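You operate a simulated robot arm through the tools that you are given. There is no shell and no other tool. Be economical: measure what you need, move in short steps, check, and stop when the job is done.

The job below is to be done with a simulated robot arm. You get a single attempt, and the scene is never put back.

JOB
Put the orange sleeve from the service bench top on top of the blue carton and the purple sleeve on top of the tray set there.

It is judged by the outcome, as a careful person would: the job done as asked, and still so three seconds after it is handed in. It fails if anything else is knocked over, pushed out of place, dropped, spilled or broken.

ROBOT AND FRAMES
A 7-joint arm with a two-finger parallel gripper, fixed in place. Base frame: the origin is at the foot of the arm, x ahead of it, y to its left, z up; the work surface is at about z = 0. Units: mm, degrees, N and s.
With the tool pointing down near the work surface it reaches from about 240 to 620 mm from the base axis. Its first joint turns from -66.0 to 66.0 degrees. Payload 2.6 kg.
The TCP is the grasp point between the finger pads, 30 mm short of the fingertips. In the tool frame z runs along the fingers and y along their closing line. The gripper opens to 94 mm. The fingers are 28 mm wide and 10 mm thick; the gripper's body (50 by 96 mm) begins 55 mm behind the TCP.
Orientation is that of the tool frame in the base frame, as [roll, pitch, yaw] about the fixed x, y, z axes, in that order (R = Rz(yaw) Ry(pitch) Rx(roll)). With the fingers straight down and closing along the base's y, the tool's x points along the base's -x, its y along +y and its z along -z.

CONTROLS
- The arm moves only by the tool jog_arm. Its argument "plan" is a list of rows, each an object (a shift or turn left out is 0, a gripper value left out holds the last) with "jaw": the finger opening in mm, from 0 to 94; "linear": the shift along the base's x, y, z in mm, a list of three; "delta_rot": the turn, a rotation vector about the base's x, y, z in degrees, a list of three. In form: [{"jaw": jaw, "linear": [tx, ty, tz], "delta_rot": [rx, ry, rz]}, ...]. A call has 1 to 20 rows; each row shifts and turns the commanded pose from where the row before left it. Rows are played at 5 a second. More than 50 mm and 8.6 degrees between two rows, or a gripper value outside its range, and nothing of the call is played. A pose out of reach is approached as far as the arm can. The call stops where the force on the tool passes 40 N (or 10 N more than at its start, if that is more) or the arm is blocked; 0.2 s more then pass. Each finger travels about 72 mm/s and halts on what it meets, pressing with about 40 N; the grip force reading is that of the motor and also rises with nothing between the fingers. The clock runs only during rows and for 0.2 s after the last one: add rows that do not move to give the fingers time. It gives the time, the measured TCP pose, the force on the tool (base axes), the opening and the grip force at its end, in the units of the frame above (readings bear some noise), and new pictures: "pictures" is both (left out), scene, wrist or none.
- Cameras (640 x 400 px; columns grow to the right, rows downward): "scene" is fixed at [45, 439.1, 566.3]; the picture's right is [-0.67, -0.74, 0.00], its down [-0.42, 0.38, -0.83] and it looks along [0.61, -0.55, -0.56] (base axes); focal length 344 px, centre (320, 200). "wrist" rides on the gripper at [-37, 0, -58] in the tool frame; the picture's right is [0.00, -1.00, 0.00], its down [0.97, 0.00, -0.24] and it looks along [0.24, 0.00, 0.97] (tool axes); focal length 218 px, centre (320, 200). There is no depth. A picture from a camera that has moved, and an enlarged one, comes with that camera's place and axes in the base frame and with its lens.
- close_up(camera, box): a new picture of the part [left, top, right, bottom] of that camera's present view, enlarged. The clock stands still meanwhile.
- sign_off(): hands the job in; it is judged then, once.

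Work in short steps. Places have to be worked out from the pictures, the camera data and where the tool is seen: move nearer, look again, correct. Check each grasp and each placing, and mend what went wrong. You have 90 turns and 150 pictures in all, those below and enlarged ones among them. Open the gripper and draw the arm clear of the work before you hand the job in, unless the task says otherwise; then end with one line.

The tools are called after "Call:" as a command line: name --argument value ..., lists and objects as JSON in quotes. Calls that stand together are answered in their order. jog_arm: Moves the arm, as the interface text tells. Its arguments: {"type":"object","properties":{"plan":{"type":"array","items":{"type":"object","properties":{"jaw":{"type":"number"},"linear":{"type":"array","items":{"type":"number"}},"delta_rot":{"type":"array","items":{"type":"number"}}}}},"pictures":{"type":"string","enum":["both","scene","wrist","none"]}},"required":["plan"]} The other tools are called the same way: close_up (camera, box) takes an enlarged picture of a part of a camera's view; sign_off () hands the job in.

At the start:

```text
clock: 0.0
tool_pos: [436.7, 114.5, 271.5]
orientation: [-180.0, -0.1, 180.0]
contact_force: [0.1, 0.7, 0.4]
grip_width: 94.1
grasp_force: 0.1
```

scene: 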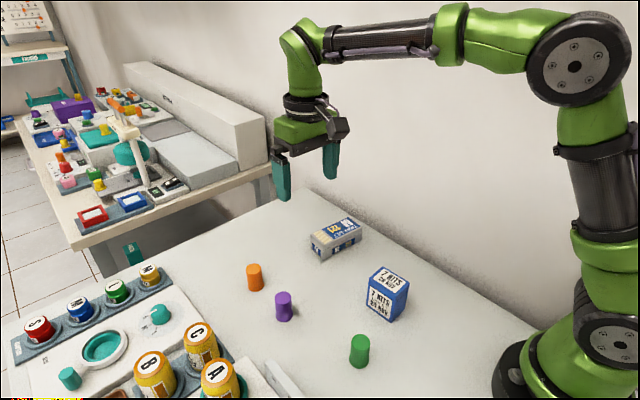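
wrist: 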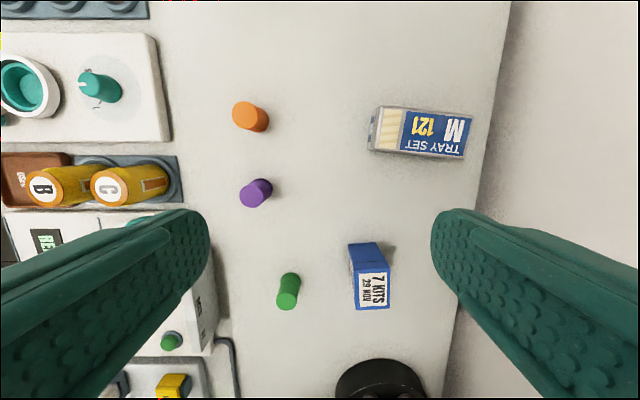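

I'll enlarge the parts of both views that hold the sleeves and cartons, to measure them.

Call:
close_up --camera "scene" --box '[220, 200, 420, 325]'

Call:
close_up --camera "wrist" --box '[220, 80, 500, 320]'

```text
3.20 times, centred on (320, 262) of scene
camera zoom: at [45.0, 439.1, 566.3], right [-0.67, -0.74, 0.0], down [-0.42, 0.38, -0.83], along [0.61, -0.55, -0.56], focal length 1101 px, centre (320, 0)
```

zoom: 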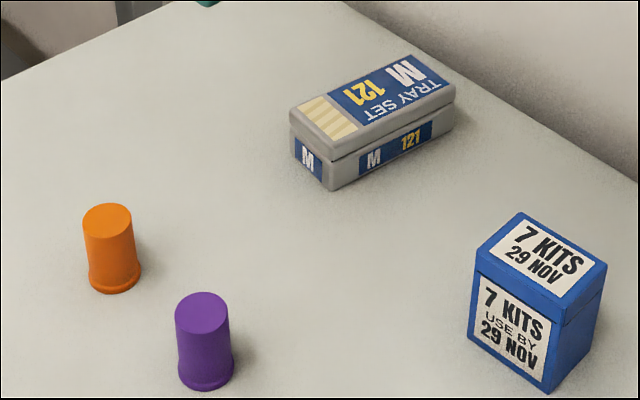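

```text
1.67 times, centred on (360, 200) of wrist
camera zoom: at [475.4, 115.0, 329.5], right [0.0, -1.0, 0.0], down [-0.97, 0.0, 0.24], along [-0.24, 0.0, -0.97], focal length 364 px, centre (253, 200)
```

zoom: 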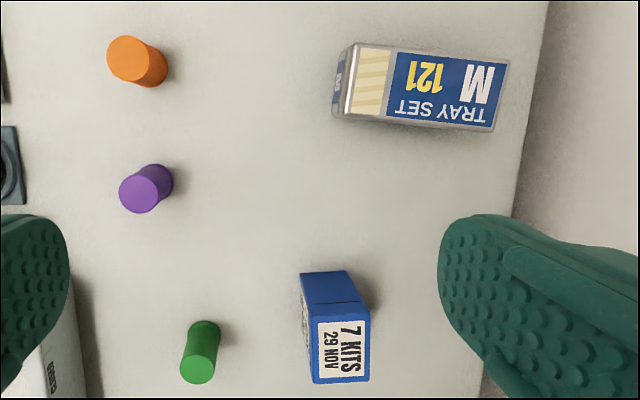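

Estimates: orange is at about (507,204) and purple at (408,206), both roughly 58 tall and 31 across. The carton top is at about (291,44,76) and the tray set top at about (493,-18,36). I'll move above orange and look again.

Call:
jog_arm --plan '[{"jaw": 70, "linear": [24, 30, -20]}, {"linear": [23, 30, -40]}, {"linear": [23, 30, -40]}, {"linear": [0, 0, -40]}, {}]'

```text
refused: row 2 steps farther than a row can; nothing moved
```

That was refused because a step was too long (54 mm). I'll use shorter steps.

Call:
jog_arm --plan '[{"jaw": 70, "linear": [24, 30, -20]}, {"linear": [23, 30, -20]}, {"linear": [23, 30, -20]}, {"linear": [0, 0, -40]}, {"linear": [0, 0, -40]}, {}]'

```text
clock: 1.4
tool_pos: [507.6, 204.7, 132.5]
orientation: [-180.0, 0.0, -179.9]
contact_force: [-0.6, 0.7, 0.5]
grip_width: 69.9
grasp_force: 0.1
camera wrist: at [544.6, 204.4, 189.9], right [0.0, -1.0, 0.0], down [-0.97, 0.0, 0.24], along [-0.24, 0.0, -0.97], focal length 218 px, centre (320, 200)
```

scene: 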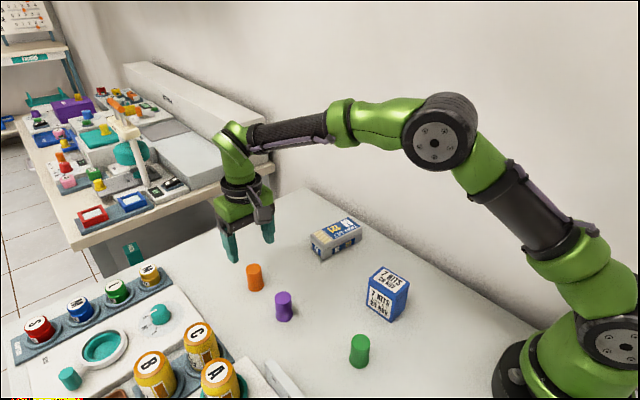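
wrist: 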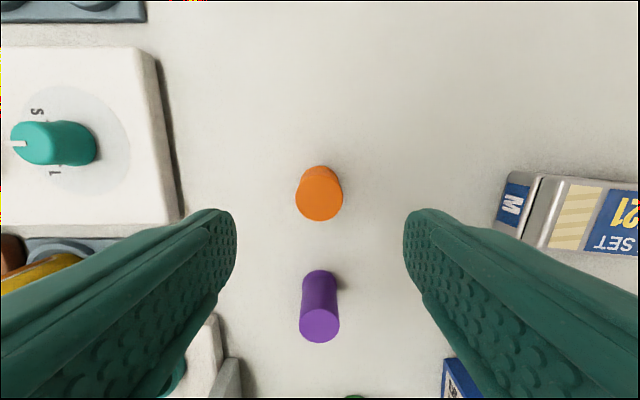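

Orange is centred in y, and its x is about 511. I'll shift +4 and descend to TCP z of about 36.

Call:
jog_arm --plan '[{"linear": [4, 0, -40]}, {"linear": [0, 0, -36]}, {"linear": [0, 0, -20]}, {}]'

Call:
jog_arm --plan '[{"jaw": 22}, {}, {}, {}, {}]'

```text
clock: 2.4
tool_pos: [511.0, 206.1, 36.4]
orientation: [-180.0, -0.1, 179.9]
contact_force: [-0.1, -0.3, -0.2]
grip_width: 69.8
grasp_force: 0.0
camera wrist: at [549.7, 205.7, 94.3], right [0.0, -1.0, 0.0], down [-0.97, 0.0, 0.24], along [-0.24, 0.0, -0.97], focal length 218 px, centre (320, 200)
```

scene: 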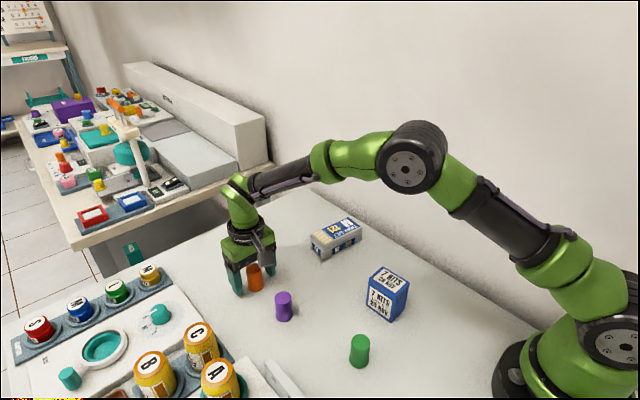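
wrist: 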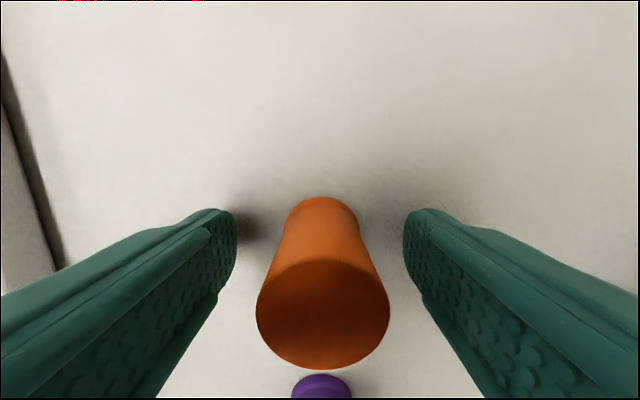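

```text
clock: 3.6
tool_pos: [511.9, 205.8, 37.2]
orientation: [-179.9, 0.0, 180.0]
contact_force: [0.2, -0.5, 0.2]
grip_width: 29.6
grasp_force: 40.3
camera wrist: at [549.7, 205.7, 94.6], right [0.0, -1.0, 0.0], down [-0.97, 0.0, 0.24], along [-0.24, 0.0, -0.97], focal length 218 px, centre (320, 200)
```

scene: 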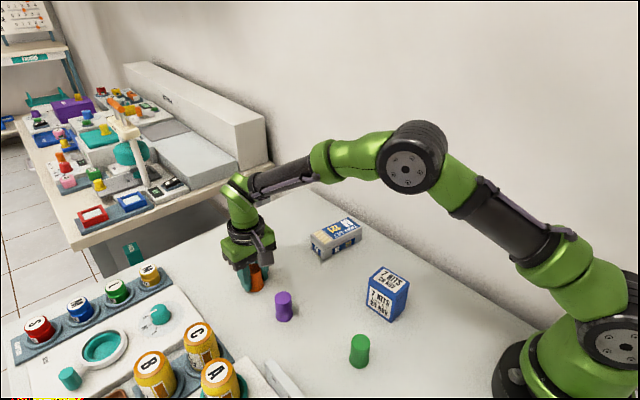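
wrist: 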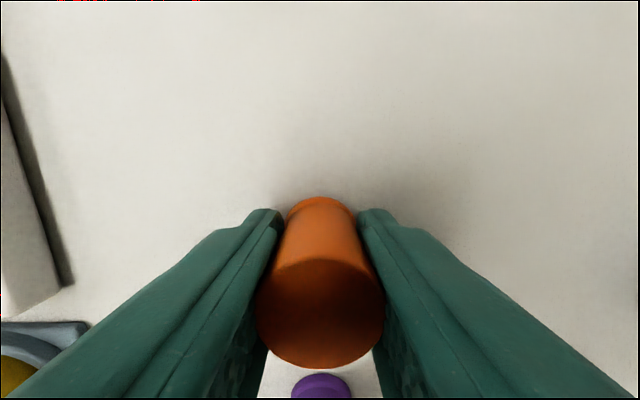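

Orange is gripped (30 mm wide, centred). I'll lift it and carry it high above the carton.

Call:
jog_arm --plan '[{"linear": [0, 0, 30]}, {"linear": [0, 0, 45]}, {"linear": [0, 0, 45]}, {"linear": [0, 0, 25]}, {"linear": [-31, -23, 0]}, {"linear": [-32, -23, 0]}, {"linear": [-32, -23, 0]}, {"linear": [-32, -23, 0]}, {"linear": [-32, -23, 0]}, {"linear": [-31, -23, 0]}, {"linear": [-31, -23, 0]}, {}, {}]'

```text
clock: 6.4
tool_pos: [291.1, 44.3, 180.1]
orientation: [-180.0, 0.0, -179.9]
contact_force: [-0.4, 0.0, 0.2]
grip_width: 29.5
grasp_force: 40.3
camera wrist: at [329.4, 45.4, 238.4], right [0.0, -1.0, 0.0], down [-0.97, 0.0, 0.24], along [-0.24, 0.0, -0.97], focal length 218 px, centre (320, 200)
```

scene: 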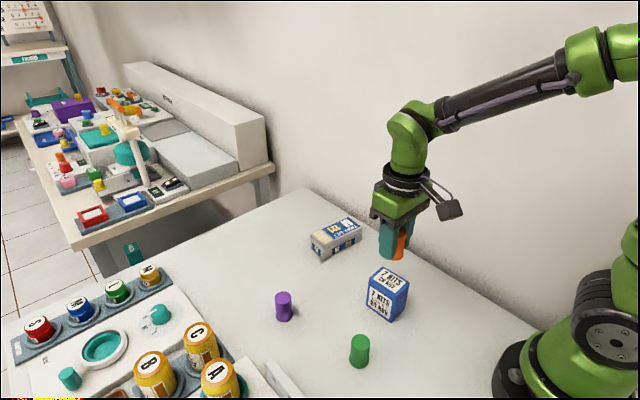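
wrist: 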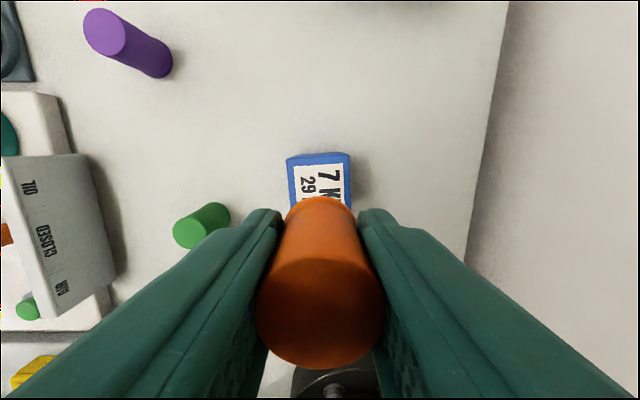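

The carton top's far edge comes out at x≈315 and its centre at about (288,46). I'll make a small correction, descend to just above, and check.

Call:
jog_arm --plan '[{"linear": [-3, 2, -20]}, {"linear": [0, 0, -25]}, {"linear": [0, 0, -13]}, {}]'

Call:
close_up --camera "scene" --box '[340, 200, 450, 330]'

```text
clock: 7.4
tool_pos: [288.1, 47.8, 121.6]
orientation: [179.9, 0.0, 180.0]
contact_force: [0.3, -0.2, 0.0]
grip_width: 29.3
grasp_force: 40.4
camera wrist: at [325.9, 47.1, 179.6], right [0.0, -1.0, 0.0], down [-0.97, 0.0, 0.24], along [-0.24, 0.0, -0.97], focal length 218 px, centre (320, 200)
```

scene: 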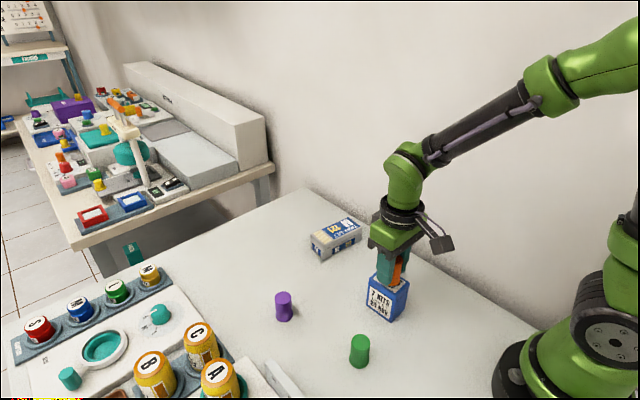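
wrist: 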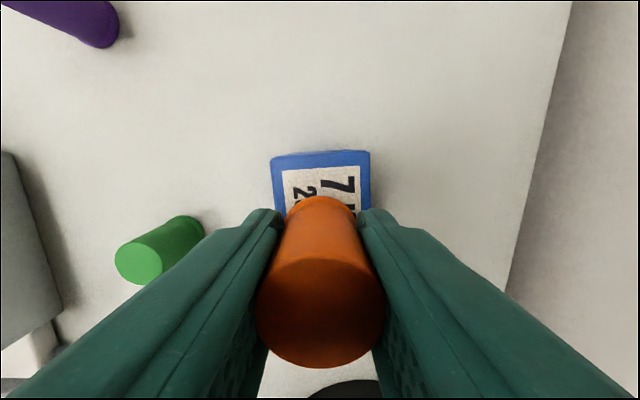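

```text
3.08 times, centred on (395, 265) of scene
camera zoom: at [45.0, 439.1, 566.3], right [-0.67, -0.74, 0.0], down [-0.42, 0.38, -0.83], along [0.61, -0.55, -0.56], focal length 1058 px, centre (89, 0)
```

zoom: 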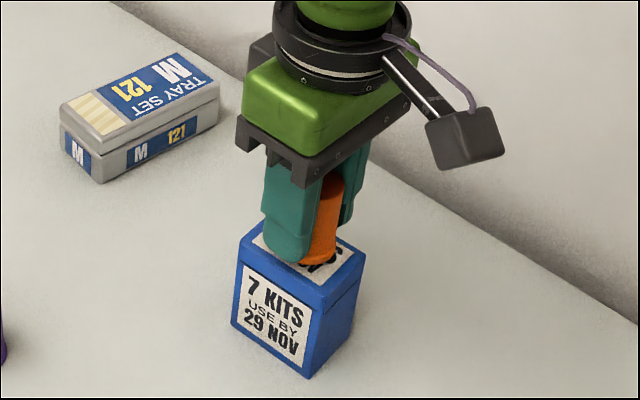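

Well aligned. I'll nudge +2 x and lower gently until contact.

Call:
jog_arm --plan '[{"linear": [2, 0, -2]}, {"linear": [0, 0, -2]}, {"linear": [0, 0, -1]}, {}]' --pictures "none"

Call:
close_up --camera "scene" --box '[360, 250, 420, 330]'

```text
clock: 8.4
tool_pos: [289.0, 45.8, 116.0]
orientation: [-180.0, 0.0, -180.0]
contact_force: [0.0, 0.3, -0.2]
grip_width: 29.2
grasp_force: 40.0
```

```text
5.00 times, centred on (390, 290) of scene
camera zoom: at [45.0, 439.1, 566.3], right [-0.67, -0.74, 0.0], down [-0.42, 0.38, -0.83], along [0.61, -0.55, -0.56], focal length 1720 px, centre (-30, -250)
```

zoom: 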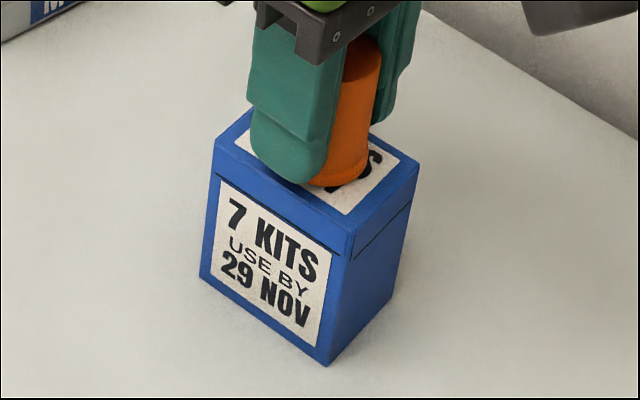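

No contact yet. I'll lower in 1 mm steps.

Call:
jog_arm --plan '[{"linear": [0, 0, -1]}, {"linear": [0, 0, -1]}, {}]' --pictures "none"

Call:
jog_arm --plan '[{"linear": [0, 0, -1]}, {}]' --pictures "none"

```text
clock: 9.2
tool_pos: [288.8, 46.5, 114.4]
orientation: [179.9, -0.2, -180.0]
contact_force: [0.2, -0.1, -0.2]
grip_width: 29.4
grasp_force: 39.9
```

```text
clock: 9.8
tool_pos: [289.1, 46.1, 114.8]
orientation: [-180.0, 0.0, 180.0]
contact_force: [0.1, 1.2, 1.3]
grip_width: 29.3
grasp_force: 39.4
```

Call:
jog_arm --plan '[{"linear": [0, 0, -1]}, {}]' --pictures "none"

```text
clock: 10.4
tool_pos: [291.0, 46.2, 113.1]
orientation: [179.9, 0.1, -180.0]
contact_force: [-6.1, -2.6, 25.5]
grip_width: 29.3
grasp_force: 40.2
```

The reading of 25 N means contact. I'll back up a little and open the fingers only partway.

Call:
jog_arm --plan '[{"linear": [0, 0, 0.7]}, {"jaw": 40}, {"jaw": 55}, {}, {}]'

Call:
close_up --camera "scene" --box '[360, 250, 420, 330]'

```text
clock: 11.6
tool_pos: [289.0, 45.9, 113.8]
orientation: [180.0, -0.1, 180.0]
contact_force: [0.4, -0.7, -0.2]
grip_width: 55.2
grasp_force: 0.0
camera wrist: at [327.4, 45.8, 171.9], right [0.0, -1.0, 0.0], down [-0.97, 0.0, 0.24], along [-0.24, 0.0, -0.97], focal length 218 px, centre (320, 200)
```

scene: 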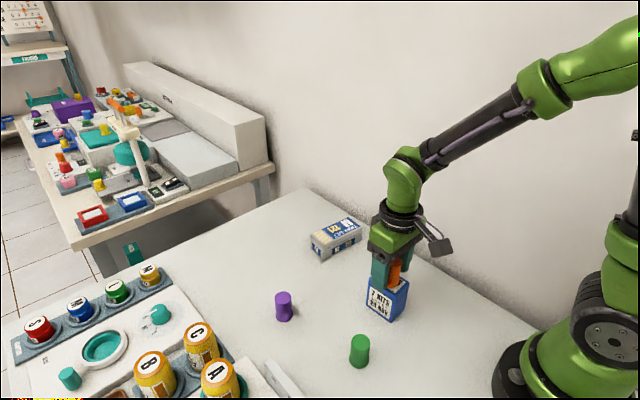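
wrist: 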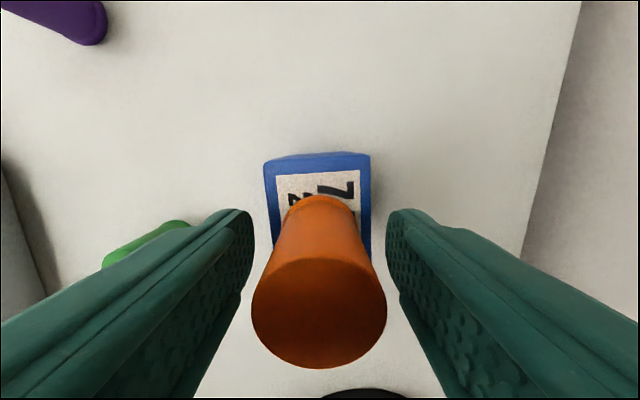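

```text
5.00 times, centred on (390, 290) of scene
camera zoom: at [45.0, 439.1, 566.3], right [-0.67, -0.74, 0.0], down [-0.42, 0.38, -0.83], along [0.61, -0.55, -0.56], focal length 1720 px, centre (-30, -250)
```

zoom: 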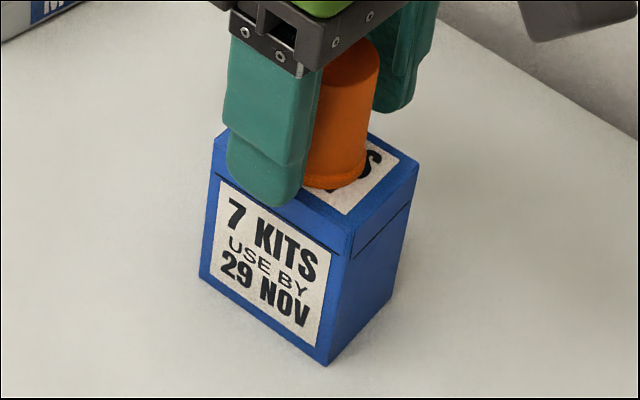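

Orange is standing on the carton. I'll rise straight up, then go above purple.

Call:
jog_arm --plan '[{"linear": [0, 0, 20]}, {"linear": [0, 0, 40], "jaw": 70}, {"linear": [0, 0, 40]}, {"linear": [24, 32, 0]}, {"linear": [24, 32, 0]}, {"linear": [24, 32, 0]}, {"linear": [24, 32, -10]}, {"linear": [24, 32, -20]}, {"linear": [0, 0, -45]}, {}]'

```text
clock: 13.8
tool_pos: [410.2, 205.1, 138.6]
orientation: [-180.0, 0.0, 180.0]
contact_force: [0.2, 0.1, 0.5]
grip_width: 69.9
grasp_force: 0.0
camera wrist: at [448.5, 206.0, 197.1], right [0.0, -1.0, 0.0], down [-0.97, 0.0, 0.24], along [-0.24, 0.0, -0.97], focal length 218 px, centre (320, 200)
```

scene: 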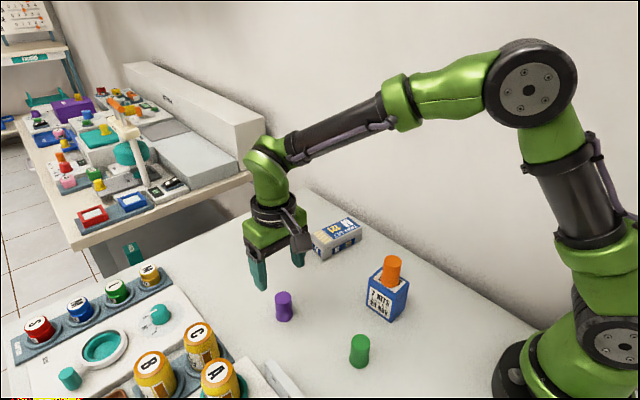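
wrist: 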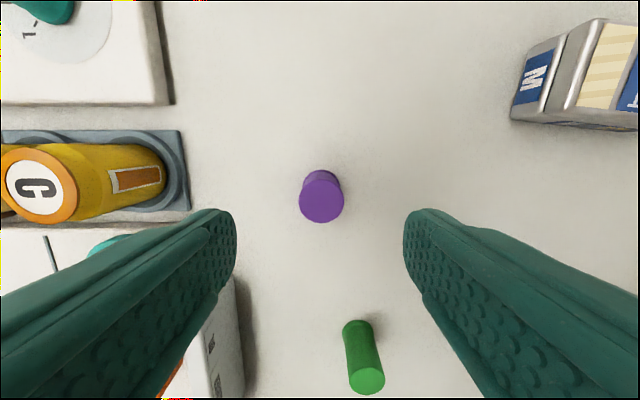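

Purple is centred at about (412,205.5). I'll descend and grip.

Call:
jog_arm --plan '[{"linear": [1.5, 0, -40]}, {"linear": [0, 0, -40]}, {"linear": [0, 0, -22]}, {}, {}]' --pictures "wrist"

Call:
jog_arm --plan '[{"jaw": 22}, {}, {}, {}, {}]' --pictures "wrist"

```text
clock: 15.0
tool_pos: [411.8, 206.3, 37.5]
orientation: [179.9, 0.1, -180.0]
contact_force: [-0.7, 0.1, 0.3]
grip_width: 69.9
grasp_force: 0.1
camera wrist: at [449.6, 206.3, 94.7], right [0.0, -1.0, 0.0], down [-0.97, 0.0, 0.24], along [-0.24, 0.0, -0.97], focal length 218 px, centre (320, 200)
```

wrist: 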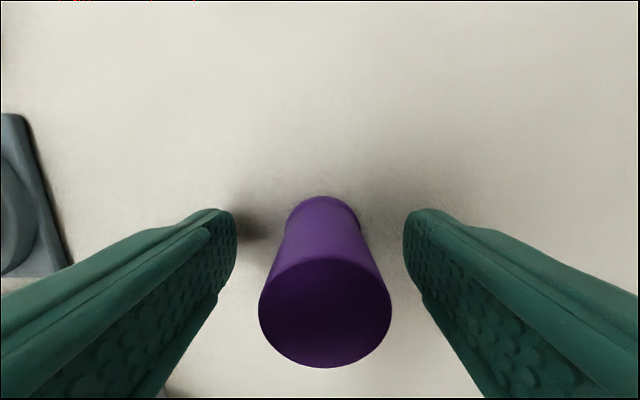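

```text
clock: 16.2
tool_pos: [411.4, 206.9, 36.1]
orientation: [-179.9, 0.0, -180.0]
contact_force: [-1.0, 1.2, -0.4]
grip_width: 29.5
grasp_force: 39.9
camera wrist: at [449.6, 206.3, 94.9], right [0.0, -1.0, 0.0], down [-0.97, 0.0, 0.24], along [-0.24, 0.0, -0.97], focal length 218 px, centre (320, 200)
```

wrist: 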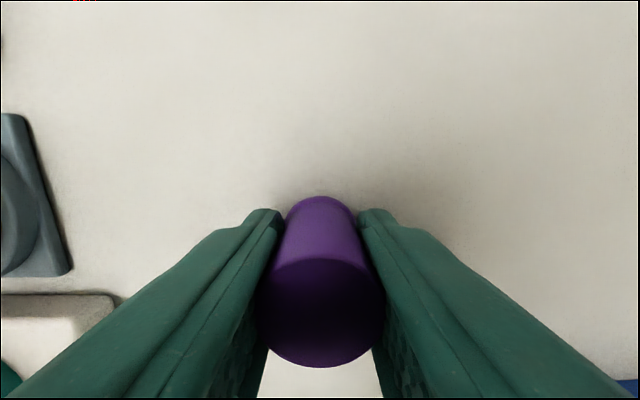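

Purple is held. I'll lift it and carry it over the tray set at about (492,-18).

Call:
jog_arm --plan '[{"linear": [0, 0, 30]}, {"linear": [0, 0, 45]}, {"linear": [0, 0, 25]}, {"linear": [13.5, -37.5, 0]}, {"linear": [13.5, -37.5, 0]}, {"linear": [13.5, -37.5, 0]}, {"linear": [13.5, -37.5, 0]}, {"linear": [13.5, -37.5, 0]}, {"linear": [13, -37, 0]}, {}, {}]'

```text
clock: 18.6
tool_pos: [490.6, -19.0, 134.4]
orientation: [-180.0, 0.0, -180.0]
contact_force: [-0.2, 0.5, -0.9]
grip_width: 29.6
grasp_force: 40.1
camera wrist: at [529.7, -18.9, 193.0], right [0.0, -1.0, 0.0], down [-0.97, 0.0, 0.24], along [-0.24, 0.0, -0.97], focal length 218 px, centre (320, 200)
```

scene: 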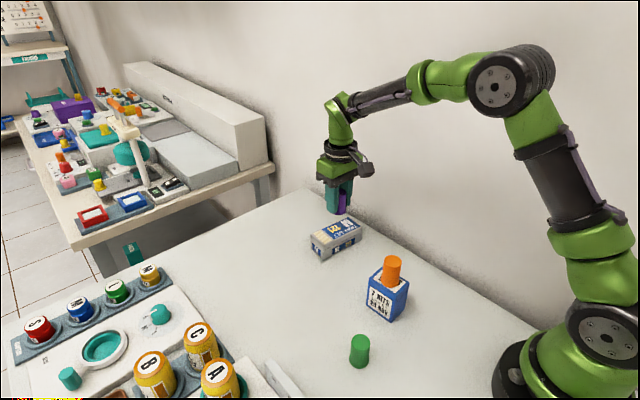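
wrist: 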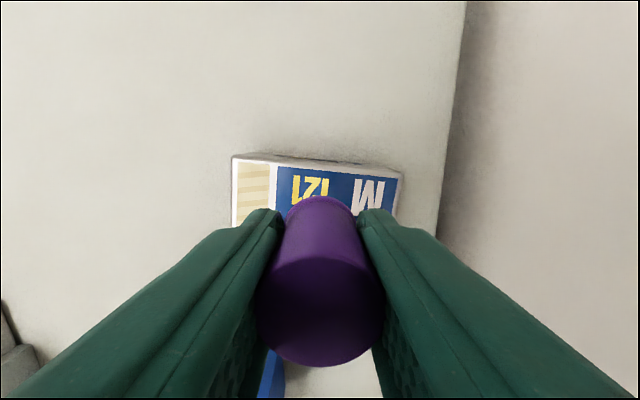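

The tray top centre comes out at about (489,-17). I'll make a small correction and lower to just above.

Call:
jog_arm --plan '[{"linear": [-1.5, 1, -25]}, {"linear": [0, 0, -20]}, {"linear": [0, 0, -9]}, {}, {}]'

Call:
close_up --camera "scene" --box '[290, 180, 390, 270]'

```text
clock: 19.8
tool_pos: [491.0, -19.1, 81.3]
orientation: [180.0, 0.0, 179.9]
contact_force: [-0.9, 0.4, 2.3]
grip_width: 29.3
grasp_force: 40.2
camera wrist: at [528.4, -18.7, 139.8], right [0.0, -1.0, 0.0], down [-0.97, 0.0, 0.24], along [-0.24, 0.0, -0.97], focal length 218 px, centre (320, 200)
```

scene: 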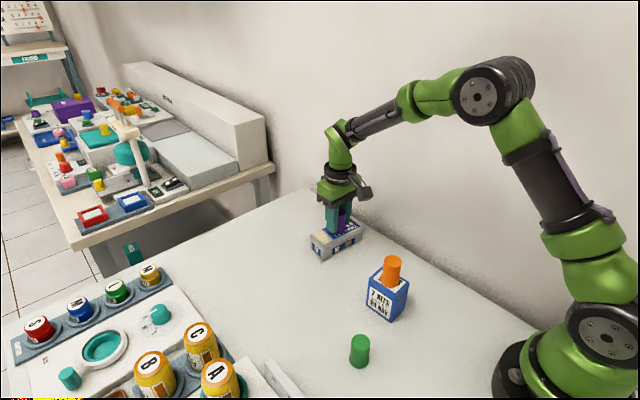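
wrist: 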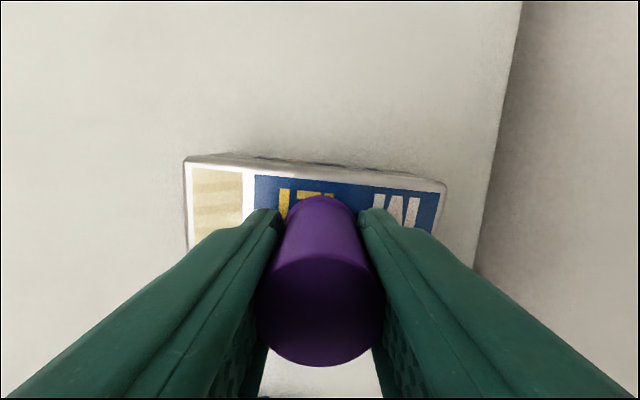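

```text
4.44 times, centred on (340, 225) of scene
camera zoom: at [45.0, 439.1, 566.3], right [-0.67, -0.74, 0.0], down [-0.42, 0.38, -0.83], along [0.61, -0.55, -0.56], focal length 1529 px, centre (231, 89)
```

zoom: 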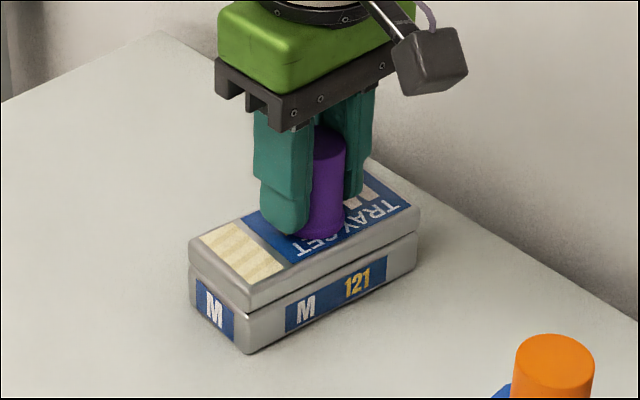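

The position is good and the force is slightly up. I'll lower in 1 mm steps until firm contact.

Call:
jog_arm --plan '[{"linear": [0, 0, -1]}, {}]' --pictures "none"

```text
clock: 20.4
tool_pos: [490.7, -18.5, 81.9]
orientation: [-179.8, 0.2, 179.9]
contact_force: [1.2, -2.3, 5.0]
grip_width: 29.4
grasp_force: 40.3
```

Call:
jog_arm --plan '[{"linear": [0, 0, -0.5]}, {}]' --pictures "none"

Call:
close_up --camera "scene" --box '[315, 205, 365, 255]'

```text
clock: 21.0
tool_pos: [490.4, -18.1, 81.1]
orientation: [179.9, 0.0, 180.0]
contact_force: [-4.6, -3.3, 12.4]
grip_width: 29.5
grasp_force: 39.6
```

```text
8.00 times, centred on (340, 230) of scene
camera zoom: at [44.9, 439.1, 566.3], right [-0.67, -0.74, 0.0], down [-0.42, 0.38, -0.83], along [0.61, -0.55, -0.56], focal length 2752 px, centre (160, -40)
```

zoom: 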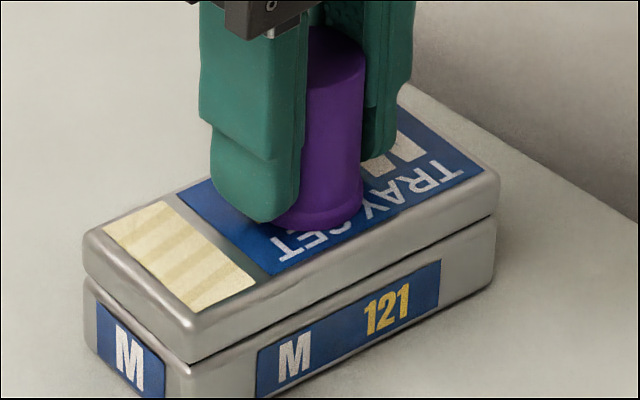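

Firm contact, and the sleeve sits upright on the lid. I'll ease up and release.

Call:
jog_arm --plan '[{"linear": [0, 0, 0.7]}, {"jaw": 40}, {"jaw": 60}, {}, {}]'

```text
clock: 22.2
tool_pos: [490.5, -17.3, 80.6]
orientation: [-180.0, -0.1, -180.0]
contact_force: [0.0, -0.7, 0.5]
grip_width: 60.2
grasp_force: 0.1
camera wrist: at [528.2, -17.9, 140.0], right [0.0, -1.0, 0.0], down [-0.97, 0.0, 0.24], along [-0.24, 0.0, -0.97], focal length 218 px, centre (320, 200)
```

scene: 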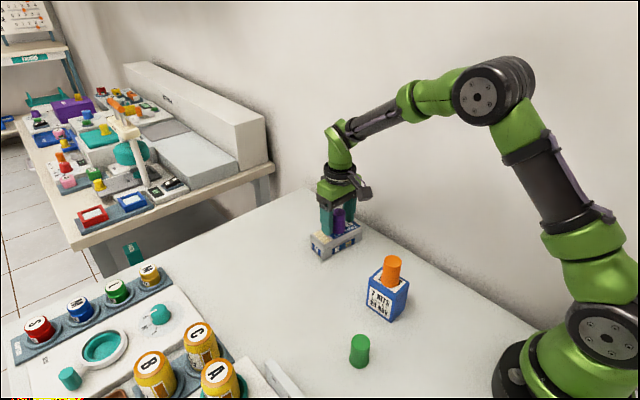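
wrist: 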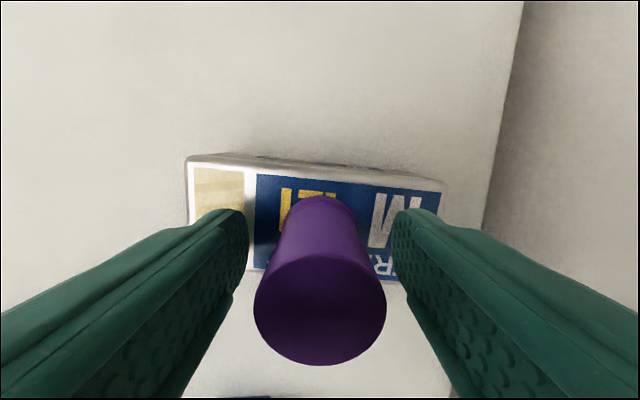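

Released and standing. I'll rise straight up, then move away to the side.

Call:
jog_arm --plan '[{"linear": [0, 0, 20]}, {"linear": [0, 0, 40]}, {"linear": [0, 0, 45]}, {"linear": [0, 0, 45]}, {"linear": [-15, 40, 15]}, {"linear": [-15, 40, 15]}, {"linear": [-15, 40, 0]}, {}]'

Call:
close_up --camera "scene" --box '[220, 200, 420, 325]'

```text
clock: 24.0
tool_pos: [444.1, 104.1, 260.5]
orientation: [179.9, 0.0, -179.9]
contact_force: [0.5, 0.1, -0.2]
grip_width: 59.9
grasp_force: 0.1
camera wrist: at [482.3, 103.9, 318.4], right [0.0, -1.0, 0.0], down [-0.97, 0.0, 0.24], along [-0.24, 0.0, -0.97], focal length 218 px, centre (320, 200)
```

scene: 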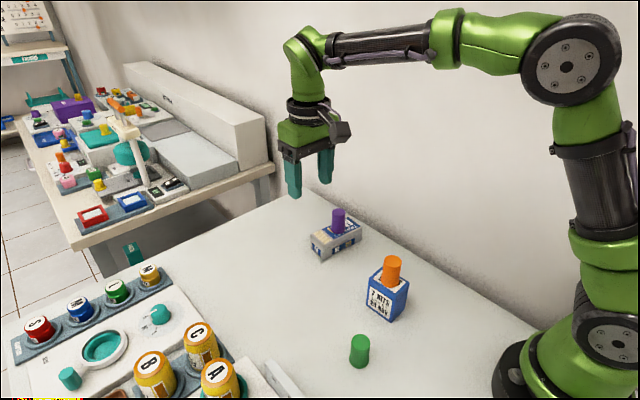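
wrist: 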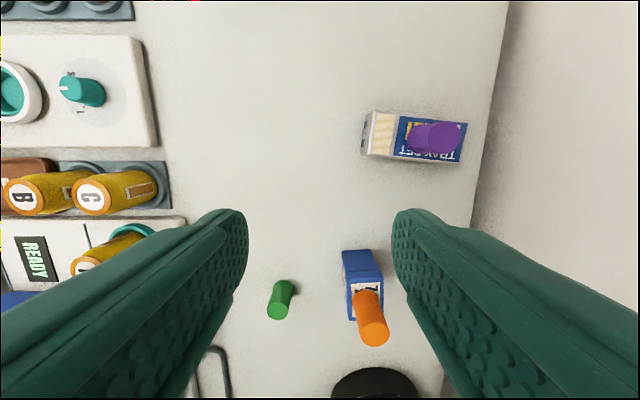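

```text
3.20 times, centred on (320, 262) of scene
camera zoom: at [45.0, 439.1, 566.3], right [-0.67, -0.74, 0.0], down [-0.42, 0.38, -0.83], along [0.61, -0.55, -0.56], focal length 1101 px, centre (320, 0)
```

zoom: 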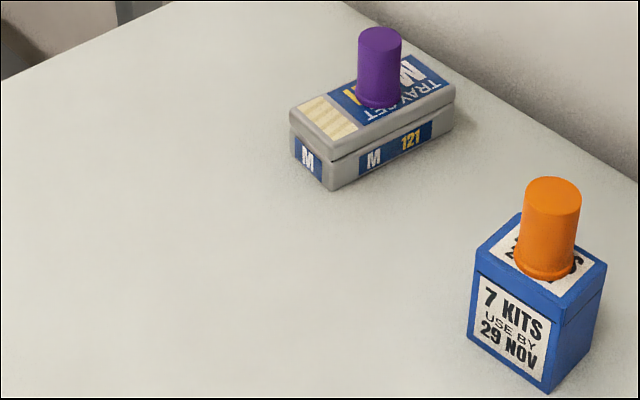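

Both sleeves stand upright on their targets, nothing else has moved, and the arm is clear with the gripper open. I'm handing the job in.

Call:
sign_off

```text
The job is handed in.
```

The orange sleeve stands on top of the blue carton and the purple sleeve on top of the tray set; the job has been handed in.
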